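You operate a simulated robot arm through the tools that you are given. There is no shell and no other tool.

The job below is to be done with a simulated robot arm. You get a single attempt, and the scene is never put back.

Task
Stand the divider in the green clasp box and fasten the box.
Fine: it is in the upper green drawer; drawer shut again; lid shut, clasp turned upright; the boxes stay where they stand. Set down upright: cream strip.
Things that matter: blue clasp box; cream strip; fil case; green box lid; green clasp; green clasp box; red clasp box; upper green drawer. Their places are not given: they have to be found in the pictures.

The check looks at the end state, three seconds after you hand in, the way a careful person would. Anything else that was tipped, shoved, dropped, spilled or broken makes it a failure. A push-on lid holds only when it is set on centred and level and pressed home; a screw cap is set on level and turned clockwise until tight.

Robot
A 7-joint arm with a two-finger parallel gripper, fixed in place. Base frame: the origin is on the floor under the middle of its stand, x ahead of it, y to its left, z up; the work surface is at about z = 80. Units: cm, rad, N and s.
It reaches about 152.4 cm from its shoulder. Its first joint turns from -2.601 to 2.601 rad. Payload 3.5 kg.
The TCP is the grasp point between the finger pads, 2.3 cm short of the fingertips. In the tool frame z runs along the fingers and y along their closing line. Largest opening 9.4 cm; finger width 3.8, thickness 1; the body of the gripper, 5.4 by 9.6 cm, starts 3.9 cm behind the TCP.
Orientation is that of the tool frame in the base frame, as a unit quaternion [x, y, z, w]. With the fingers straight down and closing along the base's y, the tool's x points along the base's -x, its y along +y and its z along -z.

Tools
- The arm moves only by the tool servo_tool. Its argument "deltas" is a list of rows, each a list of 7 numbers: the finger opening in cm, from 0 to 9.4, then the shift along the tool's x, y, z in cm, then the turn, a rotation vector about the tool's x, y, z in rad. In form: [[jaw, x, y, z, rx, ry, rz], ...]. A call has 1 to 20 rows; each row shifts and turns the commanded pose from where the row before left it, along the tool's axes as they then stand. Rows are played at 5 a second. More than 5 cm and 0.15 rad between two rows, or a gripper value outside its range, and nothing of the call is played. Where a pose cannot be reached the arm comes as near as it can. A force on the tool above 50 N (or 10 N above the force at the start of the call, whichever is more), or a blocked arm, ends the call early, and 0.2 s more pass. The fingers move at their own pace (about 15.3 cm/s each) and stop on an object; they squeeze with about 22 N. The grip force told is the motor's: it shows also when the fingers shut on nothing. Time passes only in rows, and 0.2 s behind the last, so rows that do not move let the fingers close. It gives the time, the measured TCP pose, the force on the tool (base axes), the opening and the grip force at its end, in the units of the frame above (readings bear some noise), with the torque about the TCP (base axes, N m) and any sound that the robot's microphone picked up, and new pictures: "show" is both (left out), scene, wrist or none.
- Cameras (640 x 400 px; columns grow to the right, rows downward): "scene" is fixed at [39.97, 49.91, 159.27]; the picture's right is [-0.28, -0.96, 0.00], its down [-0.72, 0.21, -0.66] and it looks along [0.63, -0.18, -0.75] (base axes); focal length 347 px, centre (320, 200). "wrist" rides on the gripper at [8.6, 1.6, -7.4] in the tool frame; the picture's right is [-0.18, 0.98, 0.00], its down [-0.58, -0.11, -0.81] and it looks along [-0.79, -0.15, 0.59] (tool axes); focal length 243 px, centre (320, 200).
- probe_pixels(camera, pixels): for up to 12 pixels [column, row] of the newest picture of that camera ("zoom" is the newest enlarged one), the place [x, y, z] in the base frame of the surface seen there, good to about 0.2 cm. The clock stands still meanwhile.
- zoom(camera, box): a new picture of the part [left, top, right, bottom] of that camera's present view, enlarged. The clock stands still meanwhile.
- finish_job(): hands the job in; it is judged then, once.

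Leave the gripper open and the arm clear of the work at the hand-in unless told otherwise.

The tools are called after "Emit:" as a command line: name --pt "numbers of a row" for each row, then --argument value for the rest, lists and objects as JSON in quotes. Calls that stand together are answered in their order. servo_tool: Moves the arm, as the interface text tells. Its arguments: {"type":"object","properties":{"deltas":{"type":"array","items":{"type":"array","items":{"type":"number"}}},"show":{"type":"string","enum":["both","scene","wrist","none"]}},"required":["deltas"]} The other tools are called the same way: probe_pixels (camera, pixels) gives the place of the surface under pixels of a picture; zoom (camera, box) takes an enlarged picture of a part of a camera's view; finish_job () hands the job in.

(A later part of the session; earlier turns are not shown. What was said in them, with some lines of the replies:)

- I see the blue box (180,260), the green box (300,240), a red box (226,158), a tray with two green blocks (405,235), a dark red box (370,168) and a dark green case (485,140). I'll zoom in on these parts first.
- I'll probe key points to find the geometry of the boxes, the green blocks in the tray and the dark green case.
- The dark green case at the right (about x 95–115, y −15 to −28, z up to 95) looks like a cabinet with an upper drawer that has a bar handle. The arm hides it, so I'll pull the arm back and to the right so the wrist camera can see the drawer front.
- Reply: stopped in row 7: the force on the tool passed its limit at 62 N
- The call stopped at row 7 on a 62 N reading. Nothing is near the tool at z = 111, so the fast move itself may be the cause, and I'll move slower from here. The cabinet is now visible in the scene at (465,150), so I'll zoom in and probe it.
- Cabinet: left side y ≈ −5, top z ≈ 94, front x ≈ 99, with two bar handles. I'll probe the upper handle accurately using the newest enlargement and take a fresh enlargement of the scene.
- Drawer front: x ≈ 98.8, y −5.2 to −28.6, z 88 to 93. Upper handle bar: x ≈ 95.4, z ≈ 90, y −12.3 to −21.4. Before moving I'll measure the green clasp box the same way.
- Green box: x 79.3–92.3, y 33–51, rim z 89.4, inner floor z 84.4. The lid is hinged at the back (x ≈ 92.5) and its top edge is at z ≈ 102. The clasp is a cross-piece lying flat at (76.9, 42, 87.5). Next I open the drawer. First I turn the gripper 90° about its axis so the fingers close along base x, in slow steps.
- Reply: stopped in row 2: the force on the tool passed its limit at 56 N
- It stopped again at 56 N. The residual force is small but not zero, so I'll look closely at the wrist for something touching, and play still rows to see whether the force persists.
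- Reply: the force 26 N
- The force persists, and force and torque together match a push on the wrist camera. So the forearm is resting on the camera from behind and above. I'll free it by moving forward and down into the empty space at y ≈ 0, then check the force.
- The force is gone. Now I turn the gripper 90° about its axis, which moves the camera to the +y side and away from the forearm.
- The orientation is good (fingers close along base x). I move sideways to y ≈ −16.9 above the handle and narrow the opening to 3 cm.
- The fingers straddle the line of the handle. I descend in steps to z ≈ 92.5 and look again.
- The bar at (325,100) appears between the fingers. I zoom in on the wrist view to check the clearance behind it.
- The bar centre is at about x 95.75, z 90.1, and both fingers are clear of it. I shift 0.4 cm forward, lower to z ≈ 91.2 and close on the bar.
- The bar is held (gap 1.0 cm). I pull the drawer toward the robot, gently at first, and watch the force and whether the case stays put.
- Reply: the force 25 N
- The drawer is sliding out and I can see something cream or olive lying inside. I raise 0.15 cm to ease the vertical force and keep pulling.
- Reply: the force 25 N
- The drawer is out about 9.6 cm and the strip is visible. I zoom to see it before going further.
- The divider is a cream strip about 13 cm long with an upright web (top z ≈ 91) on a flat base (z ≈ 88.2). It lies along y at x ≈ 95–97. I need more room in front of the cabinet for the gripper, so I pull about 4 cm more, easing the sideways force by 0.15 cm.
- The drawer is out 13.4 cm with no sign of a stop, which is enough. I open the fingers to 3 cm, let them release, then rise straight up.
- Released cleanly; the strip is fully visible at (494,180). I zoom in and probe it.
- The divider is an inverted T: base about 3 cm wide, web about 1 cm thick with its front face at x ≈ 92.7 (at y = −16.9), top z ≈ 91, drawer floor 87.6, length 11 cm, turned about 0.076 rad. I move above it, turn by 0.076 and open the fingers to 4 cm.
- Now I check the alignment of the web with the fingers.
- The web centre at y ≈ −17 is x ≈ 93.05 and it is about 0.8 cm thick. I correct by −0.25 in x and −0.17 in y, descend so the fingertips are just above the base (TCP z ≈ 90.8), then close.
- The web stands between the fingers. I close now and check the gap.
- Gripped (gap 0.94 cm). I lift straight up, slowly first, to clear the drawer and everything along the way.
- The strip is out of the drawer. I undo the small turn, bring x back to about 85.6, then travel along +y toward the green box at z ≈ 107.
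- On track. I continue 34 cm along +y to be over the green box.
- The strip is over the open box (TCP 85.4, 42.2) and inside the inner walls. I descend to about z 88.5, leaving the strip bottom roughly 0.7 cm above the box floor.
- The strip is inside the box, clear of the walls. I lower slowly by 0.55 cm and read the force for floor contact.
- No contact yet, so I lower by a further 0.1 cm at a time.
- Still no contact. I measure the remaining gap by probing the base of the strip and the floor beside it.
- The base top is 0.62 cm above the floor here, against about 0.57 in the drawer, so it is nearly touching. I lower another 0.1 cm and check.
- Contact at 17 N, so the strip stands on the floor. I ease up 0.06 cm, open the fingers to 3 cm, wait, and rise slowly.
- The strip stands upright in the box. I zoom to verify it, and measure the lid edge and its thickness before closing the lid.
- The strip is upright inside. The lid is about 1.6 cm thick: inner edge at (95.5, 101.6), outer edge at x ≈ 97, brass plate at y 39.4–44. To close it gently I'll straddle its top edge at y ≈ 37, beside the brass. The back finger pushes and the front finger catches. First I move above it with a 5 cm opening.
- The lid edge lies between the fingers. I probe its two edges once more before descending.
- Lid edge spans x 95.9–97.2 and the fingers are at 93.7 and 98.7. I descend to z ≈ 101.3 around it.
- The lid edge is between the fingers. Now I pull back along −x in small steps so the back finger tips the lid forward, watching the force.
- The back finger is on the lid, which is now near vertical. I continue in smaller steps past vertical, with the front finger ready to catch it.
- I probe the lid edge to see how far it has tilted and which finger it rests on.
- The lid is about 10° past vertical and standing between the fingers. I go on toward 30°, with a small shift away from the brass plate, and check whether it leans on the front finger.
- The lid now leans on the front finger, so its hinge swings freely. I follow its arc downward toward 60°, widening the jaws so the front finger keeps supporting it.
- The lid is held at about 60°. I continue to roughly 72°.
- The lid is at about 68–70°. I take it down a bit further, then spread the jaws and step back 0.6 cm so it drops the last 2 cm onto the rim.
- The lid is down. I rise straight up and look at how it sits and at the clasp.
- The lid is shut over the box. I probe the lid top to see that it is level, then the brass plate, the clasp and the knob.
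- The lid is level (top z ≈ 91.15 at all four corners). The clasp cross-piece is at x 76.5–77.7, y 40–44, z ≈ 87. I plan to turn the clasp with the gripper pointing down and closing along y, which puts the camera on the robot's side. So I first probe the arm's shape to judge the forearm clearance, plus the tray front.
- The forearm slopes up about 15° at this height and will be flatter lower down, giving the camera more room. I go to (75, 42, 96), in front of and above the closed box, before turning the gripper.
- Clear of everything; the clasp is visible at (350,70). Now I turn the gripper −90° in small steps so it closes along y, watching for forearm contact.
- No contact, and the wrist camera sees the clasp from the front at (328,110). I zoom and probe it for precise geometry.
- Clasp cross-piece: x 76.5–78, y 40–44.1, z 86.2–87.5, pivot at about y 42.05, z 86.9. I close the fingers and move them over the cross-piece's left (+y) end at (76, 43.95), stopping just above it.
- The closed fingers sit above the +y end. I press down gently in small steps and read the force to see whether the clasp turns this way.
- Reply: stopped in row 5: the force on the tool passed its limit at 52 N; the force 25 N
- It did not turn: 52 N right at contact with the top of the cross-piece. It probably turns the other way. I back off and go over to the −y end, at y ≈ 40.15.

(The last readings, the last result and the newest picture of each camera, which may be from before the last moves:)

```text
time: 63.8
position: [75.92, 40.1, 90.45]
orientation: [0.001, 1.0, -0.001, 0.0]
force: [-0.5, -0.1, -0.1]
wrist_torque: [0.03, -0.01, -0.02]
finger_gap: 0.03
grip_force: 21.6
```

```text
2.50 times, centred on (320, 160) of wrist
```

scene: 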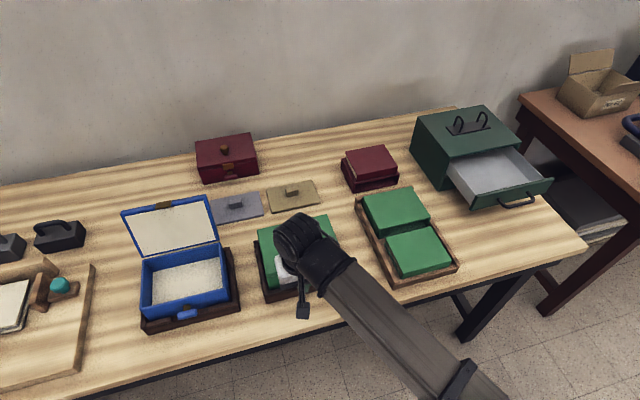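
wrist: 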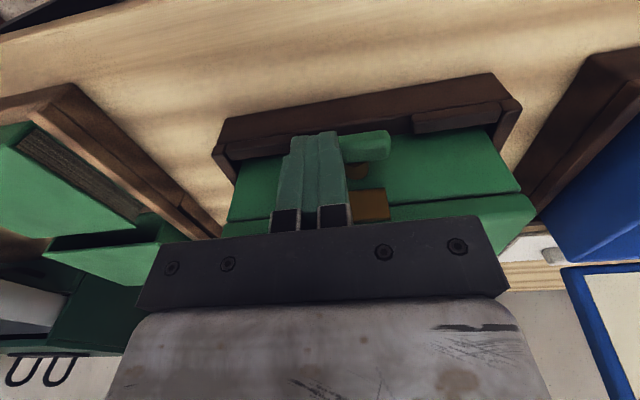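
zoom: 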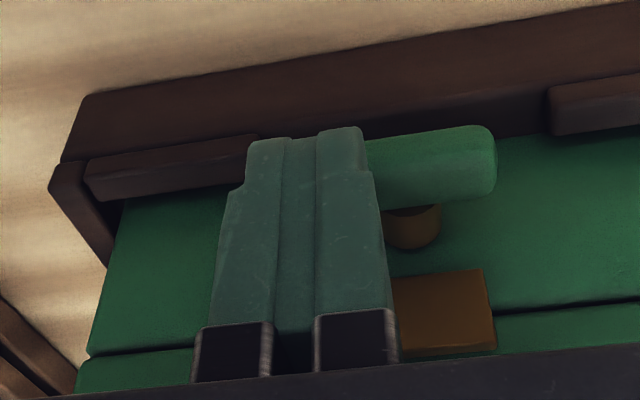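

Positioned over the −y end. I press down in fine steps and watch the force.

Emit:
servo_tool --pt "0 0 0 0.3 0 0 0" --pt "0 0 0 0.2 0 0 0" --pt "0 0 0 0.15 0 0 0" --pt "0 0 0 0.15 0 0 0" --pt "0 0 0 0.15 0 0 0" --pt "0 0 0 0 0 0 0" --show "wrist"

Emit:
zoom --camera "wrist" --box '[210, 80, 430, 240]'

```text
time: 65.2
position: [75.94, 40.19, 89.43]
orientation: [0.001, 1.0, 0.0, 0.0]
force: [1.4, -5.8, 3.7]
wrist_torque: [-0.09, -0.02, -0.05]
finger_gap: 0.0
grip_force: 21.7
```

wrist: 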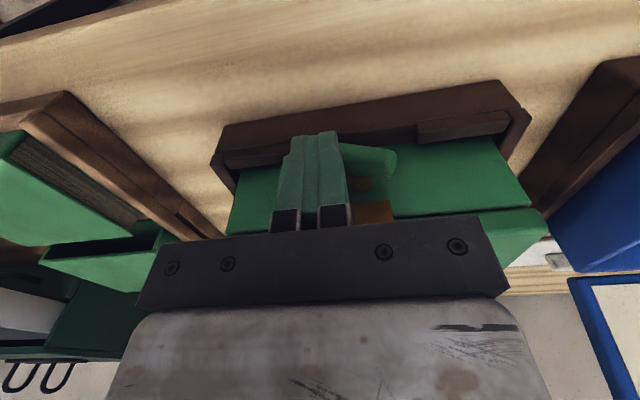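

```text
2.50 times, centred on (320, 160) of wrist
```

zoom: 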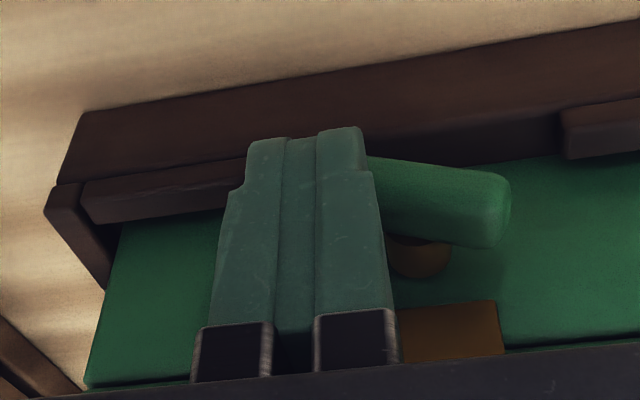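

It turns this way with little force. I keep pressing down in small steps to tip z ≈ 85.3.

Emit:
servo_tool --pt "0 0 0 0.25 0 0 0" --pt "0 0 0 0.25 0 0 0" --pt "0 0 0 0.25 0 0 0" --pt "0 0 0 0.25 0 0 0" --pt "0 0 0 0.25 0 0 0" --pt "0 0 0 0.25 0 0 0" --pt "0 0 0 0.25 0 0 0" --pt "0 0 0 0 0 0 0" --show "wrist"

Emit:
zoom --camera "wrist" --box '[210, 80, 430, 240]'

```text
time: 67.0
position: [75.86, 40.31, 87.68]
orientation: [0.001, 1.0, 0.0, 0.0]
force: [0.9, 0.2, 0.7]
wrist_torque: [0.01, 0.01, -0.02]
finger_gap: 0.02
grip_force: 21.9
```

wrist: 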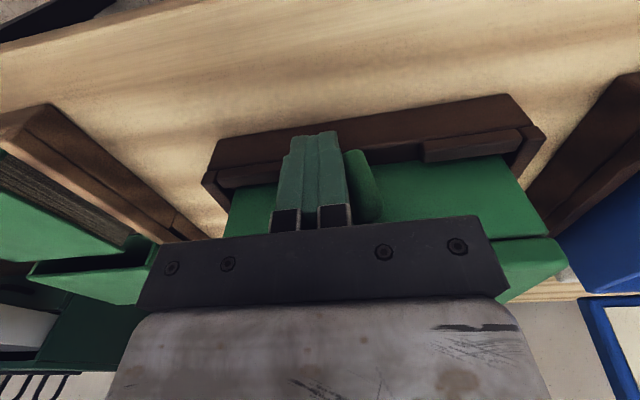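

```text
2.50 times, centred on (320, 160) of wrist
```

zoom: 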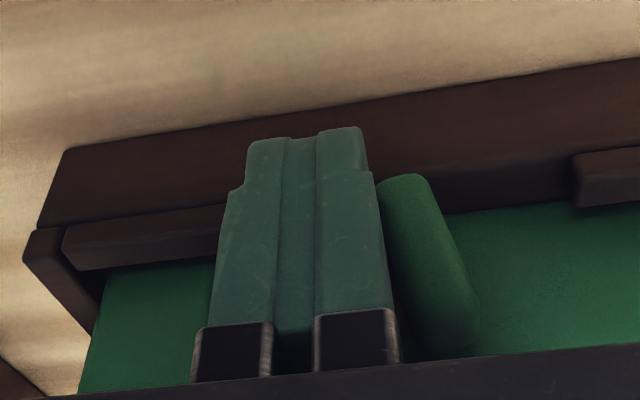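

The cross-piece is now nearly upright. To set it exactly upright I rise, centre on y ≈ 42.05 with a 5 cm opening, and then pinch it between the fingers.

Emit:
servo_tool --pt "0 0 -0.2 -0.5 0 0 0" --pt "0 0 0 -1.2 0 0 0" --pt "0 0 0 -1.8 0 0 0" --pt "0 0 0 -2 0 0 0" --pt "3 0 0.9 -0.5 0 0 0" --pt "5 0 1 0 0 0 0" --pt "5 0 0 0 0 0 0" --show "both"

Emit:
zoom --camera "wrist" --box '[210, 80, 430, 240]'

```text
time: 68.6
position: [75.86, 41.86, 93.76]
orientation: [0.001, 1.0, 0.001, 0.0]
force: [1.0, 0.3, 0.9]
wrist_torque: [0.0, -0.01, 0.0]
finger_gap: 5.02
grip_force: 0.1
```

scene: 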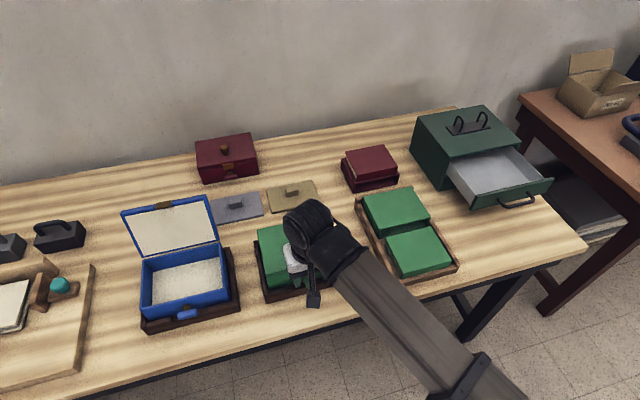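
wrist: 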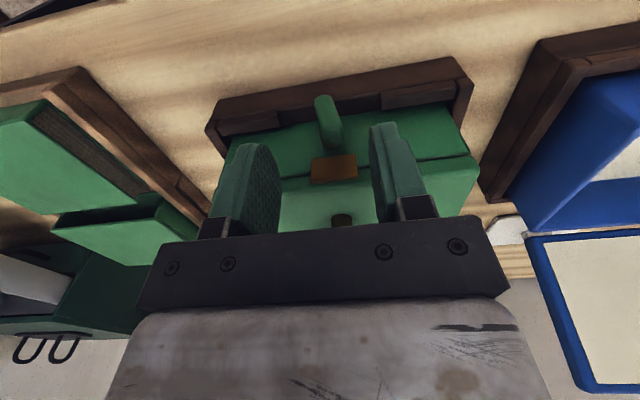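

```text
2.50 times, centred on (320, 160) of wrist
```

zoom: 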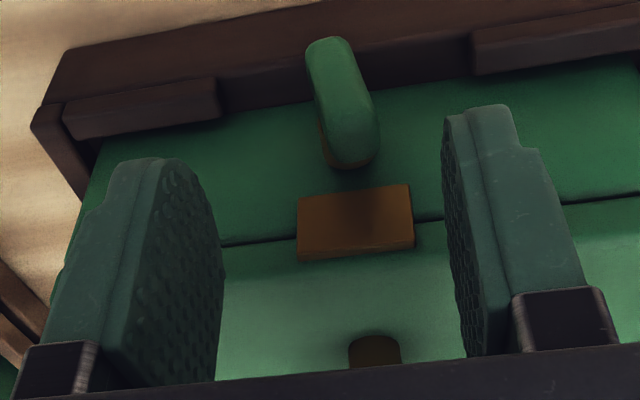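

I probe the cross-piece's ends to see how upright it is and where to pinch.

Emit:
probe_pixels --camera "wrist" --pixels '[[322, 97], [318, 105], [326, 100], [328, 120], [334, 138], [340, 130], [322, 125], [337, 115], [333, 100], [326, 142]]'

```text
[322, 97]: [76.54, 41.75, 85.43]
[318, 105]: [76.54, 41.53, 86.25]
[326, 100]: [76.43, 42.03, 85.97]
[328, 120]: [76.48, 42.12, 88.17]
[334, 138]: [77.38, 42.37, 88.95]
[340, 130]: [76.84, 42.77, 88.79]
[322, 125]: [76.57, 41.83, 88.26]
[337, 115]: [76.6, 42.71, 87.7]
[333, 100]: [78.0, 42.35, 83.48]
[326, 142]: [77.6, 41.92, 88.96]
```

The cross-piece spans z 85–89 and tilts about 8°. I descend around it (TCP y ≈ 42.1, z ≈ 87.3) and close the fingers on it to bring it vertical.

Emit:
servo_tool --pt "5 0 0.2 0 0 0 0" --pt "5 0 0 1.5 0 0 0" --pt "5 0 0 2 0 0 0" --pt "5 0 0 1.8 0 0 0" --pt "5 0 0 1.1 0 0 0" --pt "5 0 0 0 0 0 0" --show "wrist"

Emit:
zoom --camera "wrist" --box '[210, 80, 430, 240]'

```text
time: 70.0
position: [75.74, 42.05, 87.47]
orientation: [0.001, 1.0, 0.0, -0.001]
force: [0.1, 0.9, 0.6]
wrist_torque: [0.03, 0.01, 0.03]
finger_gap: 4.98
grip_force: 0.0
```

wrist: 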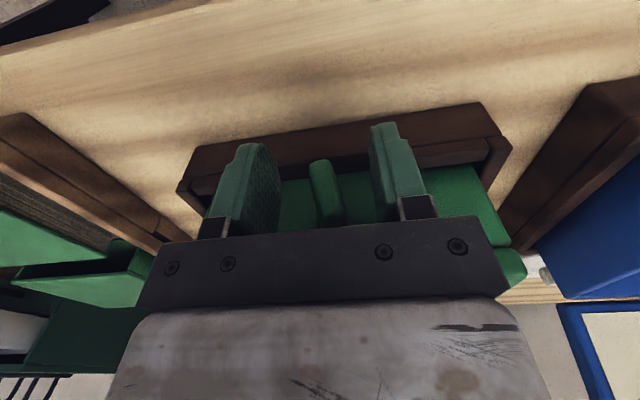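

```text
2.50 times, centred on (320, 160) of wrist
```

zoom: 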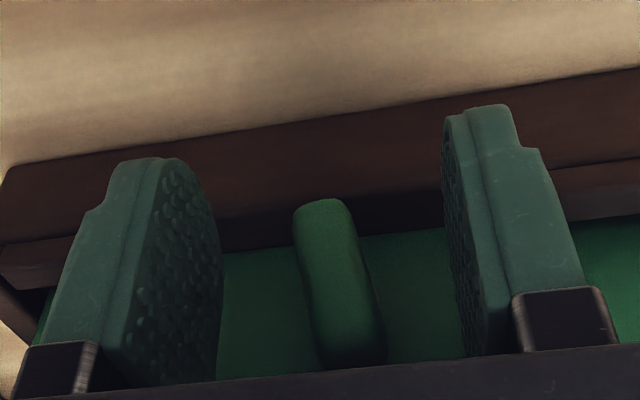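

The cross-piece is centred between the pads. I close gradually.

Emit:
servo_tool --pt "3.5 0 0 0 0 0 0" --pt "2.4 0 0 0 0 0 0" --pt "1.8 0 0 0 0 0 0" --pt "1.4 0 0 0 0 0 0" --pt "1 0 0 0 0 0 0" --pt "1 0 0 0 0 0 0" --pt "1 0 0 0 0 0 0" --show "wrist"

Emit:
zoom --camera "wrist" --box '[210, 80, 430, 240]'

```text
time: 71.6
position: [75.76, 42.18, 87.36]
orientation: [0.001, 1.0, 0.0, 0.001]
force: [0.8, 4.9, 2.7]
wrist_torque: [0.03, 0.04, 0.05]
finger_gap: 1.41
grip_force: 22.0
```

wrist: 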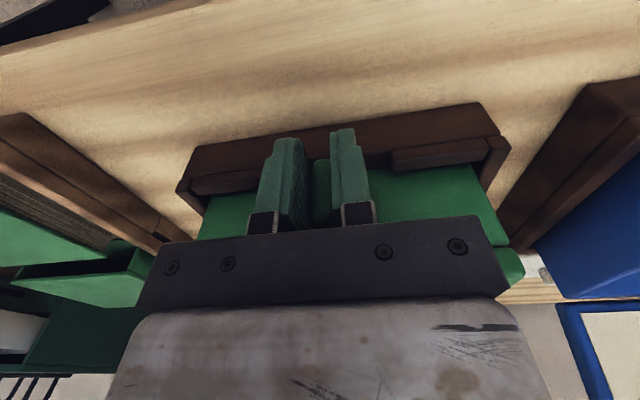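

```text
2.50 times, centred on (320, 160) of wrist
```

zoom: 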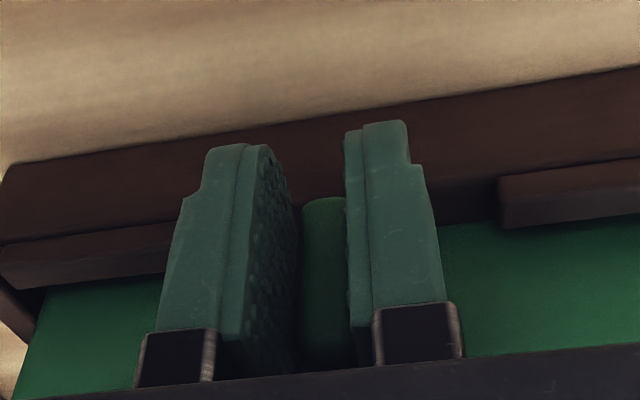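

Pinched at a 1.41 cm gap, so it is squared between the pads. I open, rise straight up, and check.

Emit:
servo_tool --pt "2 0 0 0 0 0 0" --pt "3.5 0 0 0 0 0 0" --pt "5 0 0 0 0 0 0" --pt "5 0 0 -0.8 0 0 0" --pt "5 0 0 -1.5 0 0 0" --pt "5 0 0 -2 0 0 0" --pt "5 0 0 -2 0 0 0" --pt "5 0 0 -1 0 0 0" --pt "5 0 0 0 0 0 0" --show "wrist"

Emit:
zoom --camera "wrist" --box '[210, 60, 470, 240]'

```text
time: 73.6
position: [75.82, 41.96, 94.74]
orientation: [0.001, 1.0, 0.001, 0.0]
force: [-1.2, 0.0, 0.2]
wrist_torque: [-0.01, 0.03, -0.02]
finger_gap: 4.99
grip_force: 0.0
```

wrist: 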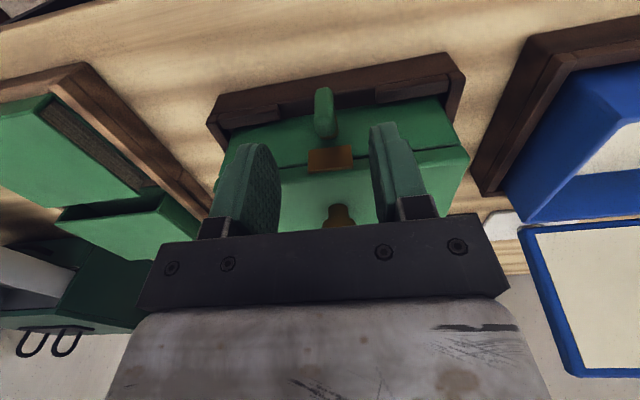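

```text
2.22 times, centred on (340, 150) of wrist
```

zoom: 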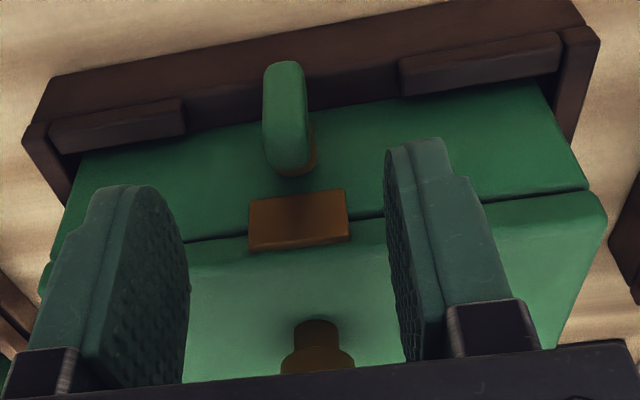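

Emit:
probe_pixels --camera "zoom" --pixels '[[268, 75], [300, 75], [266, 110], [306, 110], [270, 150], [312, 150], [285, 68], [292, 160], [290, 172], [285, 100]]'

```text
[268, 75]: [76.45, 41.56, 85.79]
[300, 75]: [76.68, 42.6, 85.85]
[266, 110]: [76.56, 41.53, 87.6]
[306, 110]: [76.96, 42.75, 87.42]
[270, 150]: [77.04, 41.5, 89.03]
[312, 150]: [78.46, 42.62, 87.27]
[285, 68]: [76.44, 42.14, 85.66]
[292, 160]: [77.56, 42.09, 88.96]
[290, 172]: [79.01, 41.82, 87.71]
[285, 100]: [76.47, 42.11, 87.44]
```

The clasp is upright (side edge y 41.56, 41.53 and 41.50 over z 85.8–89). Next is shutting the drawer. I turn the gripper back +90° here, where it is proven safe, then rise and cross to the drawer handle.

Emit:
servo_tool --pt "3 0.5 0 -1.2 0 0 0" --pt "3 0 0 0 0 0 0.1428" --pt "3 0 0 0 0 0 0.1428" --pt "3 0 0 0 0 0 0.1428" --pt "3 0 0 0 0 0 0.1428" --pt "3 0 0 0 0 0 0.1428" --pt "3 0 0 0 0 0 0.1428" --pt "3 0 0 0 0 0 0.1428" --pt "3 0 0 0 0 0 0.1428" --pt "3 0 0 0 0 0 0.1428" --pt "3 0 0 0 0 0 0.1428" --pt "3 0 0 0 0 0 0.1428" --pt "3 0 0 0 0 0 0" --show "scene"

```text
time: 76.4
position: [75.43, 42.17, 95.82]
orientation: [0.708, 0.706, 0.0, -0.001]
force: [-0.3, 0.0, -0.3]
wrist_torque: [-0.02, 0.02, 0.01]
finger_gap: 3.0
grip_force: 0.0
```

scene: 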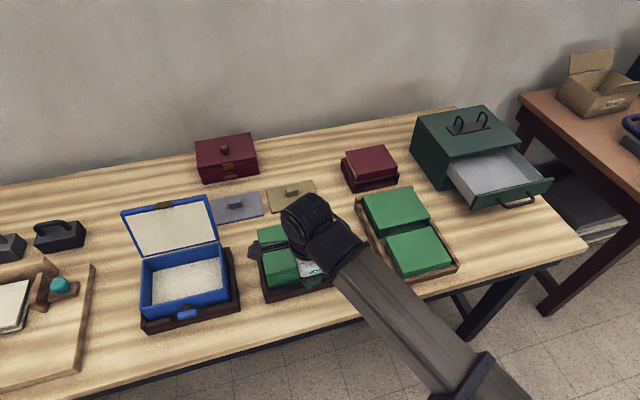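

Now I rise to z ≈ 104, move forward to x ≈ 82, and travel along −y.

Emit:
servo_tool --pt "3 0 0.5 -1.2 0 0 0" --pt "3 0 1.5 -2 0 0 0" --pt "3 0 1.5 -2 0 0 0" --pt "3 0 1.6 -2 0 0 0" --pt "3 -1 1.6 -1 0 0 0" --pt "3 -2.5 0 0 0 0 0" --pt "3 -3 0 0 0 0 0" --pt "3 -3 0 0 0 0 0" --pt "3 -3 0 0 0 0 0" --pt "3 -3 0 0 0 0 0" --pt "3 -3 0 0 0 0 0" --pt "3 -3 0 0 0 0 0" --pt "3 -3 0 0 0 0 0" --pt "3 -3 0 0 0 0 0" --pt "3 -3 0 0 0 0 0" --pt "3 -3 0 0 0 0 0" --pt "3 -3 0 0 0 0 0" --pt "3 -3 0 0 0 0 0" --pt "3 0 0 0 0 0 0"

```text
time: 80.4
position: [82.05, 2.63, 103.71]
orientation: [0.707, 0.707, 0.0, 0.0]
force: [-0.7, 0.7, 0.1]
wrist_torque: [0.02, 0.0, -0.04]
finger_gap: 3.02
grip_force: 0.1
```

scene: 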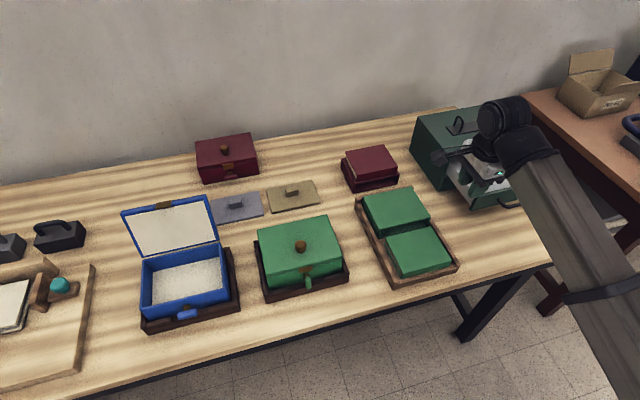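
wrist: 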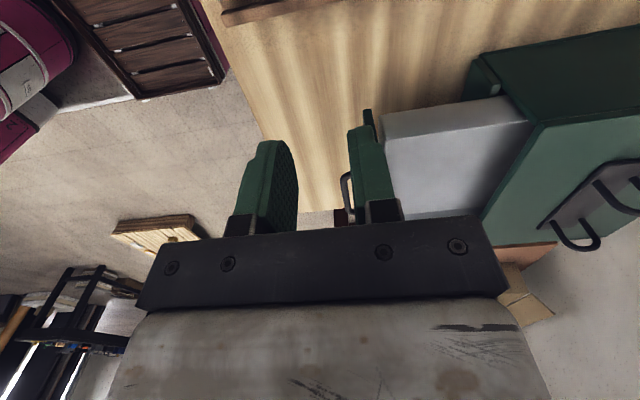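

The green box now looks shut with the clasp upright (308,282). I continue to y ≈ −16.9 above the handle.

Emit:
servo_tool --pt "3 -1.5 0 0 0 0 0" --pt "3 -3 0 0 0 0 0" --pt "3 -3 0 0 0 0 0" --pt "3 -3 0 0 0 0 0" --pt "3 -3 0 0 0 0 0" --pt "3 -3 0 0 0 0 0" --pt "3 -2 0 0 0 0 0" --pt "3 -0.8 0.2 0 0 0 0" --pt "3 0 0 0 0 0 0"

Emit:
zoom --camera "wrist" --box '[220, 0, 480, 240]'

Emit:
zoom --camera "scene" --box '[240, 200, 360, 310]'

```text
time: 82.4
position: [82.17, -16.7, 103.91]
orientation: [0.708, 0.707, 0.0, 0.0]
force: [-1.1, -0.4, -0.3]
wrist_torque: [0.01, 0.02, 0.01]
finger_gap: 2.97
grip_force: 0.1
```

scene: 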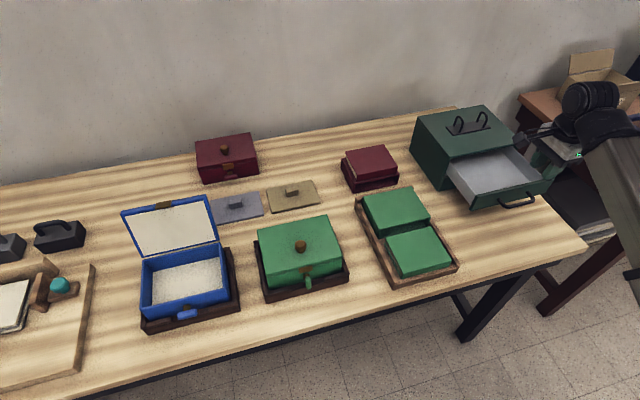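
wrist: 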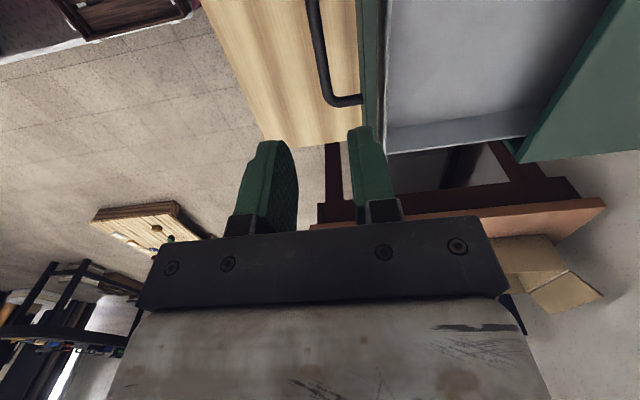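

```text
1.67 times, centred on (350, 120) of wrist
```

zoom: 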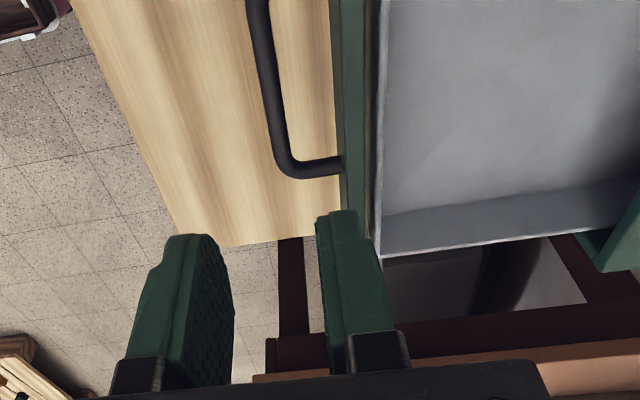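

```text
3.64 times, centred on (300, 255) of scene
```

zoom: 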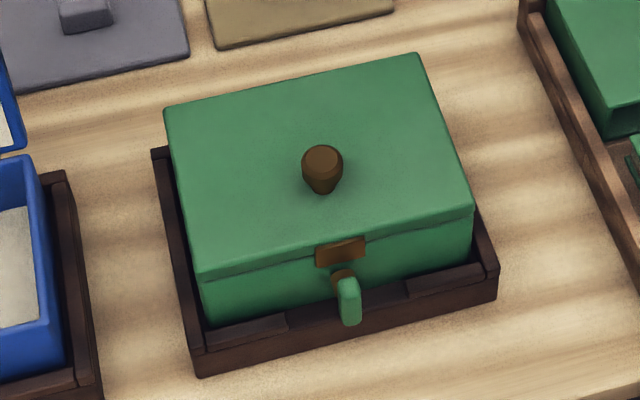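

The clasp stands upright and the lid is shut. I probe the handle bar before descending on it.

Emit:
probe_pixels --camera "wrist" --pixels '[[315, 30], [321, 60], [327, 85], [345, 100], [370, 60]]'

```text
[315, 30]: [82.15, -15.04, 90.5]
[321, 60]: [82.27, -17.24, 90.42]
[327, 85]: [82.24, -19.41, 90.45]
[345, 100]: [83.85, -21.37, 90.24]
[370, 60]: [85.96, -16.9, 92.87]
```

The bar is at x ≈ 82.2, z 90.4 top, right under the open fingers. I descend to z ≈ 91.2 and grip it.

Emit:
servo_tool --pt "3 0 0 2 0 0 0" --pt "3 0 0 2 0 0 0" --pt "3 0 0 2 0 0 0" --pt "3 0 0 2 0 0 0" --pt "3 0 0 2 0 0 0" --pt "3 0 0 1.5 0 0 0" --pt "3 0 0 1.1 0 0 0" --pt "3 0 0 0 0 0 0" --pt "1.5 0 0 0 0 0 0" --pt "0.4 0 0 0 0 0 0" --pt "0.4 0 0 0 0 0 0"

```text
time: 84.8
position: [82.17, -16.83, 91.39]
orientation: [0.707, 0.707, 0.0, -0.001]
force: [-0.3, -1.2, -1.3]
wrist_torque: [-0.17, -0.03, 1.75]
finger_gap: 1.01
grip_force: 45.5
```

scene: 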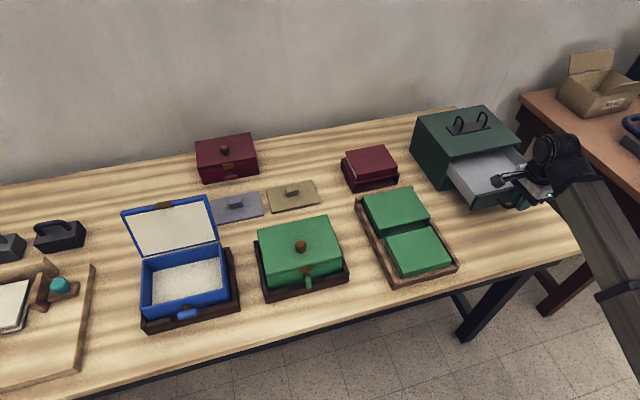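
wrist: 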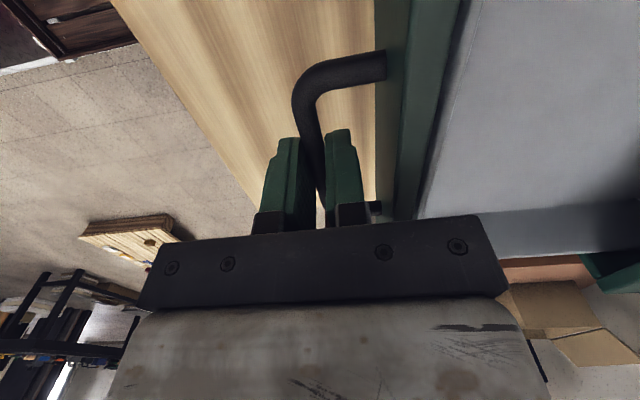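

Gripped. I push the drawer in: 11 cm in 1 cm steps first.

Emit:
servo_tool --pt "0.4 0 0.5 0 0 0 0" --pt "0.4 0 1 0 0 0 0" --pt "0.4 0 1 0 0 0 0" --pt "0.4 0 1 0 0 0 0" --pt "0.4 0 1 0 0 0 0" --pt "0.4 0 1 0 0 0 0" --pt "0.4 0 0 0 0 0 0" --show "none"

```text
time: 86.4
position: [87.79, -16.73, 91.41]
orientation: [0.708, 0.707, 0.0, 0.0]
force: [0.6, 4.0, -6.7]
wrist_torque: [-0.22, -0.04, 1.72]
finger_gap: 0.98
grip_force: 45.1
```

Forces are small. I continue another 6.5 cm.

Emit:
servo_tool --pt "0.4 0 0.8 0.05 0 0 0" --pt "0.4 0 1 0 0 0 0" --pt "0.4 0 1 0 0 0 0" --pt "0.4 0 1 0 0 0 0" --pt "0.4 0 1 0 0 0 0" --pt "0.4 0 1 0 0 0 0" --pt "0.4 0 0.7 0 0 0 0" --pt "0.4 0 0 0 0 0 0" --show "both"

```text
time: 88.2
position: [94.19, -16.66, 91.4]
orientation: [0.708, 0.706, 0.0, 0.0]
force: [0.3, 9.8, -15.6]
wrist_torque: [0.62, 0.05, 1.74]
finger_gap: 0.99
grip_force: 45.3
```

scene: 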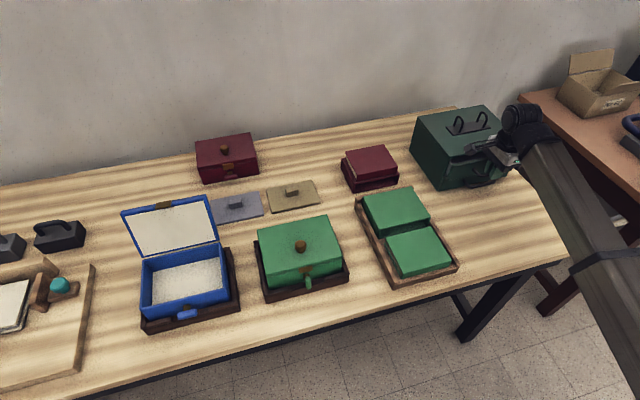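
wrist: 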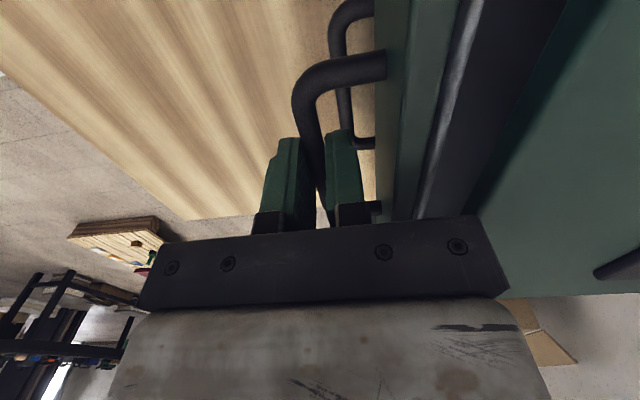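

About 1.5 cm remains. I go on in 0.3 cm steps until it seats, lowering 0.1 cm to ease the vertical load.

Emit:
servo_tool --pt "0.4 0 0.3 0.08 0 0 0" --pt "0.4 0 0.3 0 0 0 0" --pt "0.4 0 0.3 0 0 0 0" --pt "0.4 0 0.3 0 0 0 0" --pt "0.4 0 0.2 0 0 0 0" --pt "0.4 0 0 0 0 0 0" --show "wrist"

```text
time: 89.6
position: [95.62, -16.71, 91.4]
orientation: [0.708, 0.706, -0.001, 0.0]
force: [0.1, 3.2, 2.1]
wrist_torque: [0.35, 0.02, 1.75]
finger_gap: 0.99
grip_force: 44.9
```

wrist: 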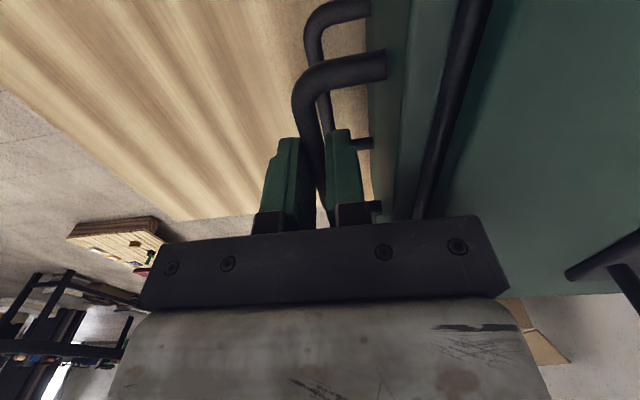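

It is level with the original position, but no end stop has been felt. I push a touch more in 0.1 cm steps to feel it seat.

Emit:
servo_tool --pt "0.4 0 0.1 0 0 0 0" --pt "0.4 0 0.1 0 0 0 0" --pt "0.4 0 0 0 0 0 0" --show "none"

```text
time: 90.4
position: [95.77, -16.76, 91.45]
orientation: [0.708, 0.707, 0.0, 0.001]
force: [-0.9, 4.3, 9.4]
wrist_torque: [-0.3, -0.02, 1.72]
finger_gap: 0.97
grip_force: 45.3
```

Emit:
servo_tool --pt "0.4 0 0.1 0 0 0 0" --pt "0.4 0 0.1 0 0 0 0" --pt "0.4 0 0 0 0 0 0" --show "none"

```text
time: 91.2
position: [95.74, -16.68, 91.42]
orientation: [0.708, 0.706, -0.001, -0.001]
force: [-16.4, 6.7, 6.8]
wrist_torque: [-0.73, 0.19, 1.69]
finger_gap: 0.99
grip_force: 44.8
```

It resists at −16 N, so the drawer is seated. I ease off 0.15 cm, open to 3 cm, and rise.

Emit:
servo_tool --pt "0.4 0 -0.13 0 0 0 0" --pt "3 0 0 0 0 0 0" --pt "3 0 0 0 0 0 0" --pt "3 0 0 -0.8 0 0 0" --pt "3 0 0 -1.5 0 0 0" --pt "3 0 0 -2 0 0 0" --pt "3 0 0 -2 0 0 0" --pt "3 0 0 -2 0 0 0" --pt "3 0 0 -2 0 0 0" --pt "3 0 0 -2 0 0 0" --pt "5 0 0 0 0 0 0"

Emit:
zoom --camera "scene" --box '[400, 90, 560, 200]'

```text
time: 93.6
position: [95.85, -16.58, 103.61]
orientation: [0.708, 0.706, 0.0, 0.0]
force: [0.3, -0.2, 0.0]
wrist_torque: [0.0, -0.04, 0.01]
finger_gap: 5.02
grip_force: 0.0
```

scene: 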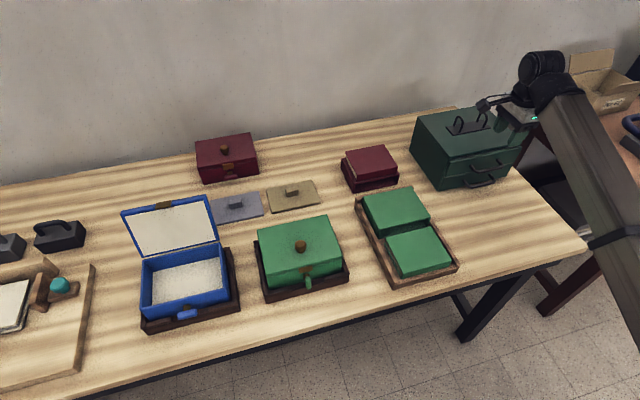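
wrist: 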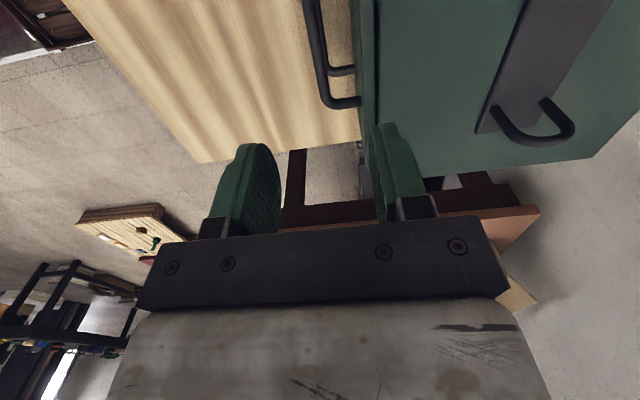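

```text
3.64 times, centred on (480, 145) of scene
```

zoom: 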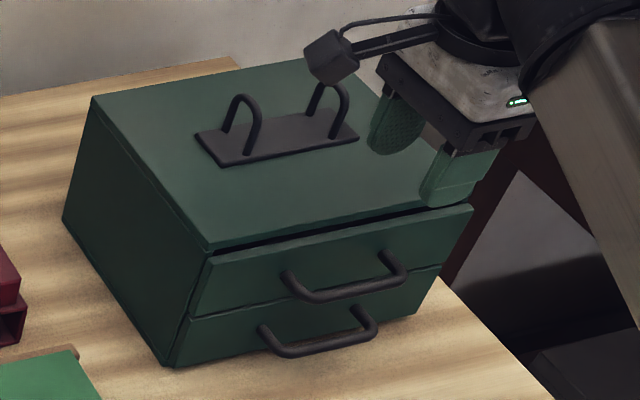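

The drawer is shut. I verify that the case and the boxes have not moved by probing the same pixels as before, and check the clasp and the drawer face.

Emit:
probe_pixels --camera "scene" --pixels '[[428, 150], [416, 120], [444, 160], [445, 186], [470, 172], [480, 183], [490, 167], [255, 262], [347, 272], [308, 283], [226, 158], [180, 300]]'

Emit:
zoom --camera "scene" --box '[285, 250, 335, 300]'

Emit:
zoom --camera "scene" --box '[240, 205, 360, 305]'

```text
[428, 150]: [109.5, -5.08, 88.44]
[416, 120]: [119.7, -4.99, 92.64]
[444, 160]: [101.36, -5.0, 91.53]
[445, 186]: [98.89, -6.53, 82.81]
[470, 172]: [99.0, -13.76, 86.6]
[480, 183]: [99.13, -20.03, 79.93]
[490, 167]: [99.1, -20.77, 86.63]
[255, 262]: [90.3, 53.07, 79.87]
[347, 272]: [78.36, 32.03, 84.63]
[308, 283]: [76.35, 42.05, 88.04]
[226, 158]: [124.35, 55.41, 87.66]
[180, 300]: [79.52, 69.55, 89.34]
```

```text
8.00 times, centred on (310, 275) of scene
```

zoom: 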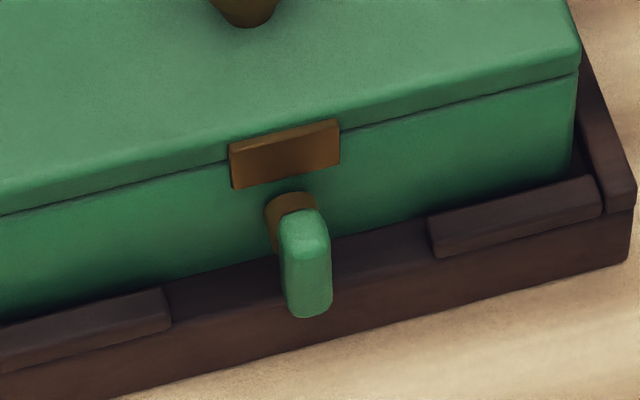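

```text
4.00 times, centred on (300, 255) of scene
```

zoom: 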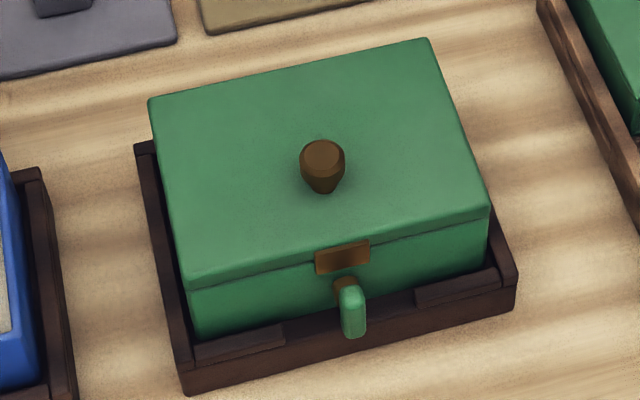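

Case and boxes are at the same places as before. I re-probe the upper drawer's face and handle with the same enlargement as at the start to confirm it is fully shut.

Emit:
zoom --camera "scene" --box '[440, 130, 530, 190]'

Emit:
probe_pixels --camera "zoom" --pixels '[[225, 235], [285, 275], [340, 265], [400, 250], [85, 210], [60, 300], [150, 260], [300, 170], [405, 197]]'

```text
6.67 times, centred on (485, 160) of scene
```

zoom: 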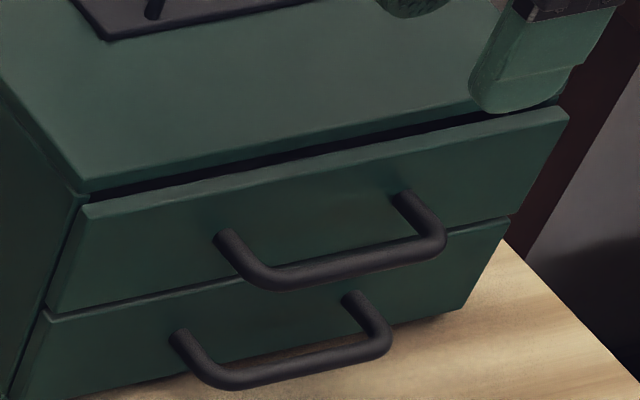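

```text
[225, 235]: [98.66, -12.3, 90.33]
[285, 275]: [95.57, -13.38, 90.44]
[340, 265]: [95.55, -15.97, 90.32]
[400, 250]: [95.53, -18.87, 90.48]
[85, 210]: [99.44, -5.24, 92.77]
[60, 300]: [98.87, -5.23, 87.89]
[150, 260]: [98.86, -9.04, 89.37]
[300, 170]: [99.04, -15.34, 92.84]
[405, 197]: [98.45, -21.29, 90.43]
```

The drawer is exactly where it started. I raise the arm clear, open the gripper fully, and take a last look.

Emit:
servo_tool --pt "7 0 0 -1 0 0 0" --pt "9.4 0 0 -2 0 0 0" --pt "9.4 0 -1 -1.5 0 0 0" --pt "9.4 0 -1 0 0 0 0" --pt "9.4 0 0 0 0 0 0" --pt "9.4 0 0 0 0 0 0"

```text
time: 95.0
position: [93.84, -16.68, 107.94]
orientation: [0.708, 0.706, 0.001, 0.0]
force: [-0.9, -1.0, -0.8]
wrist_torque: [-0.01, -0.02, -0.02]
finger_gap: 9.39
grip_force: 0.0
```

scene: 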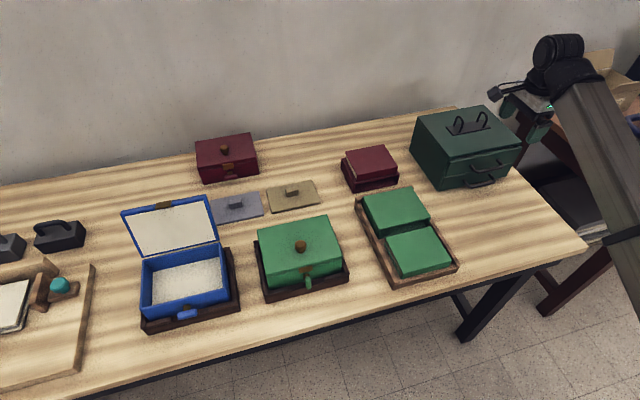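
wrist: 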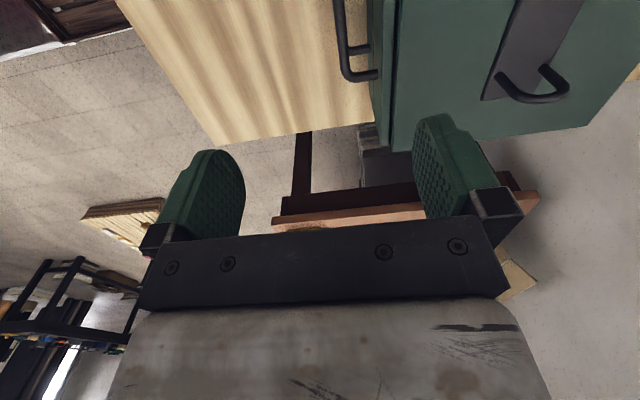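

The divider stands in the green box, the lid is shut and level, and the clasp is upright at (308,282). The upper drawer is shut, the boxes are where they stood, and the arm is clear with the gripper open. I hand the job in.

Emit:
finish_job

```text
The job is handed in.
```

I put the cream divider in the green clasp box, fastened the box, and handed the job in. The result of the check has not come back.

- **Divider:** It came from the upper green drawer and was set down upright on its base, roughly in the middle of the box. I saw it standing before the lid closed, but I can't see inside now. The lid came down gently, with only about the last 2 cm a free drop.
- **Lid and clasp:** The lid is shut and level at all four corners. The clasp is turned upright, measured within about 1° of vertical. It turns only one way; my first press, on the wrong end, reached 52 N without moving it. The box showed no shift afterwards.
- **Drawer:** The upper drawer is shut again, with its face and handle back at their starting positions.
- **Everything else:** The green case probed in the same place as at the start. The green, blue and red boxes look unmoved in the pictures. The arm is clear of the work with the gripper open.

Early on, the robot's forearm pressed against the wrist camera and stopped two moves, peaking at 62 N. It touched nothing on the table, and I kept the camera out of its way after that.
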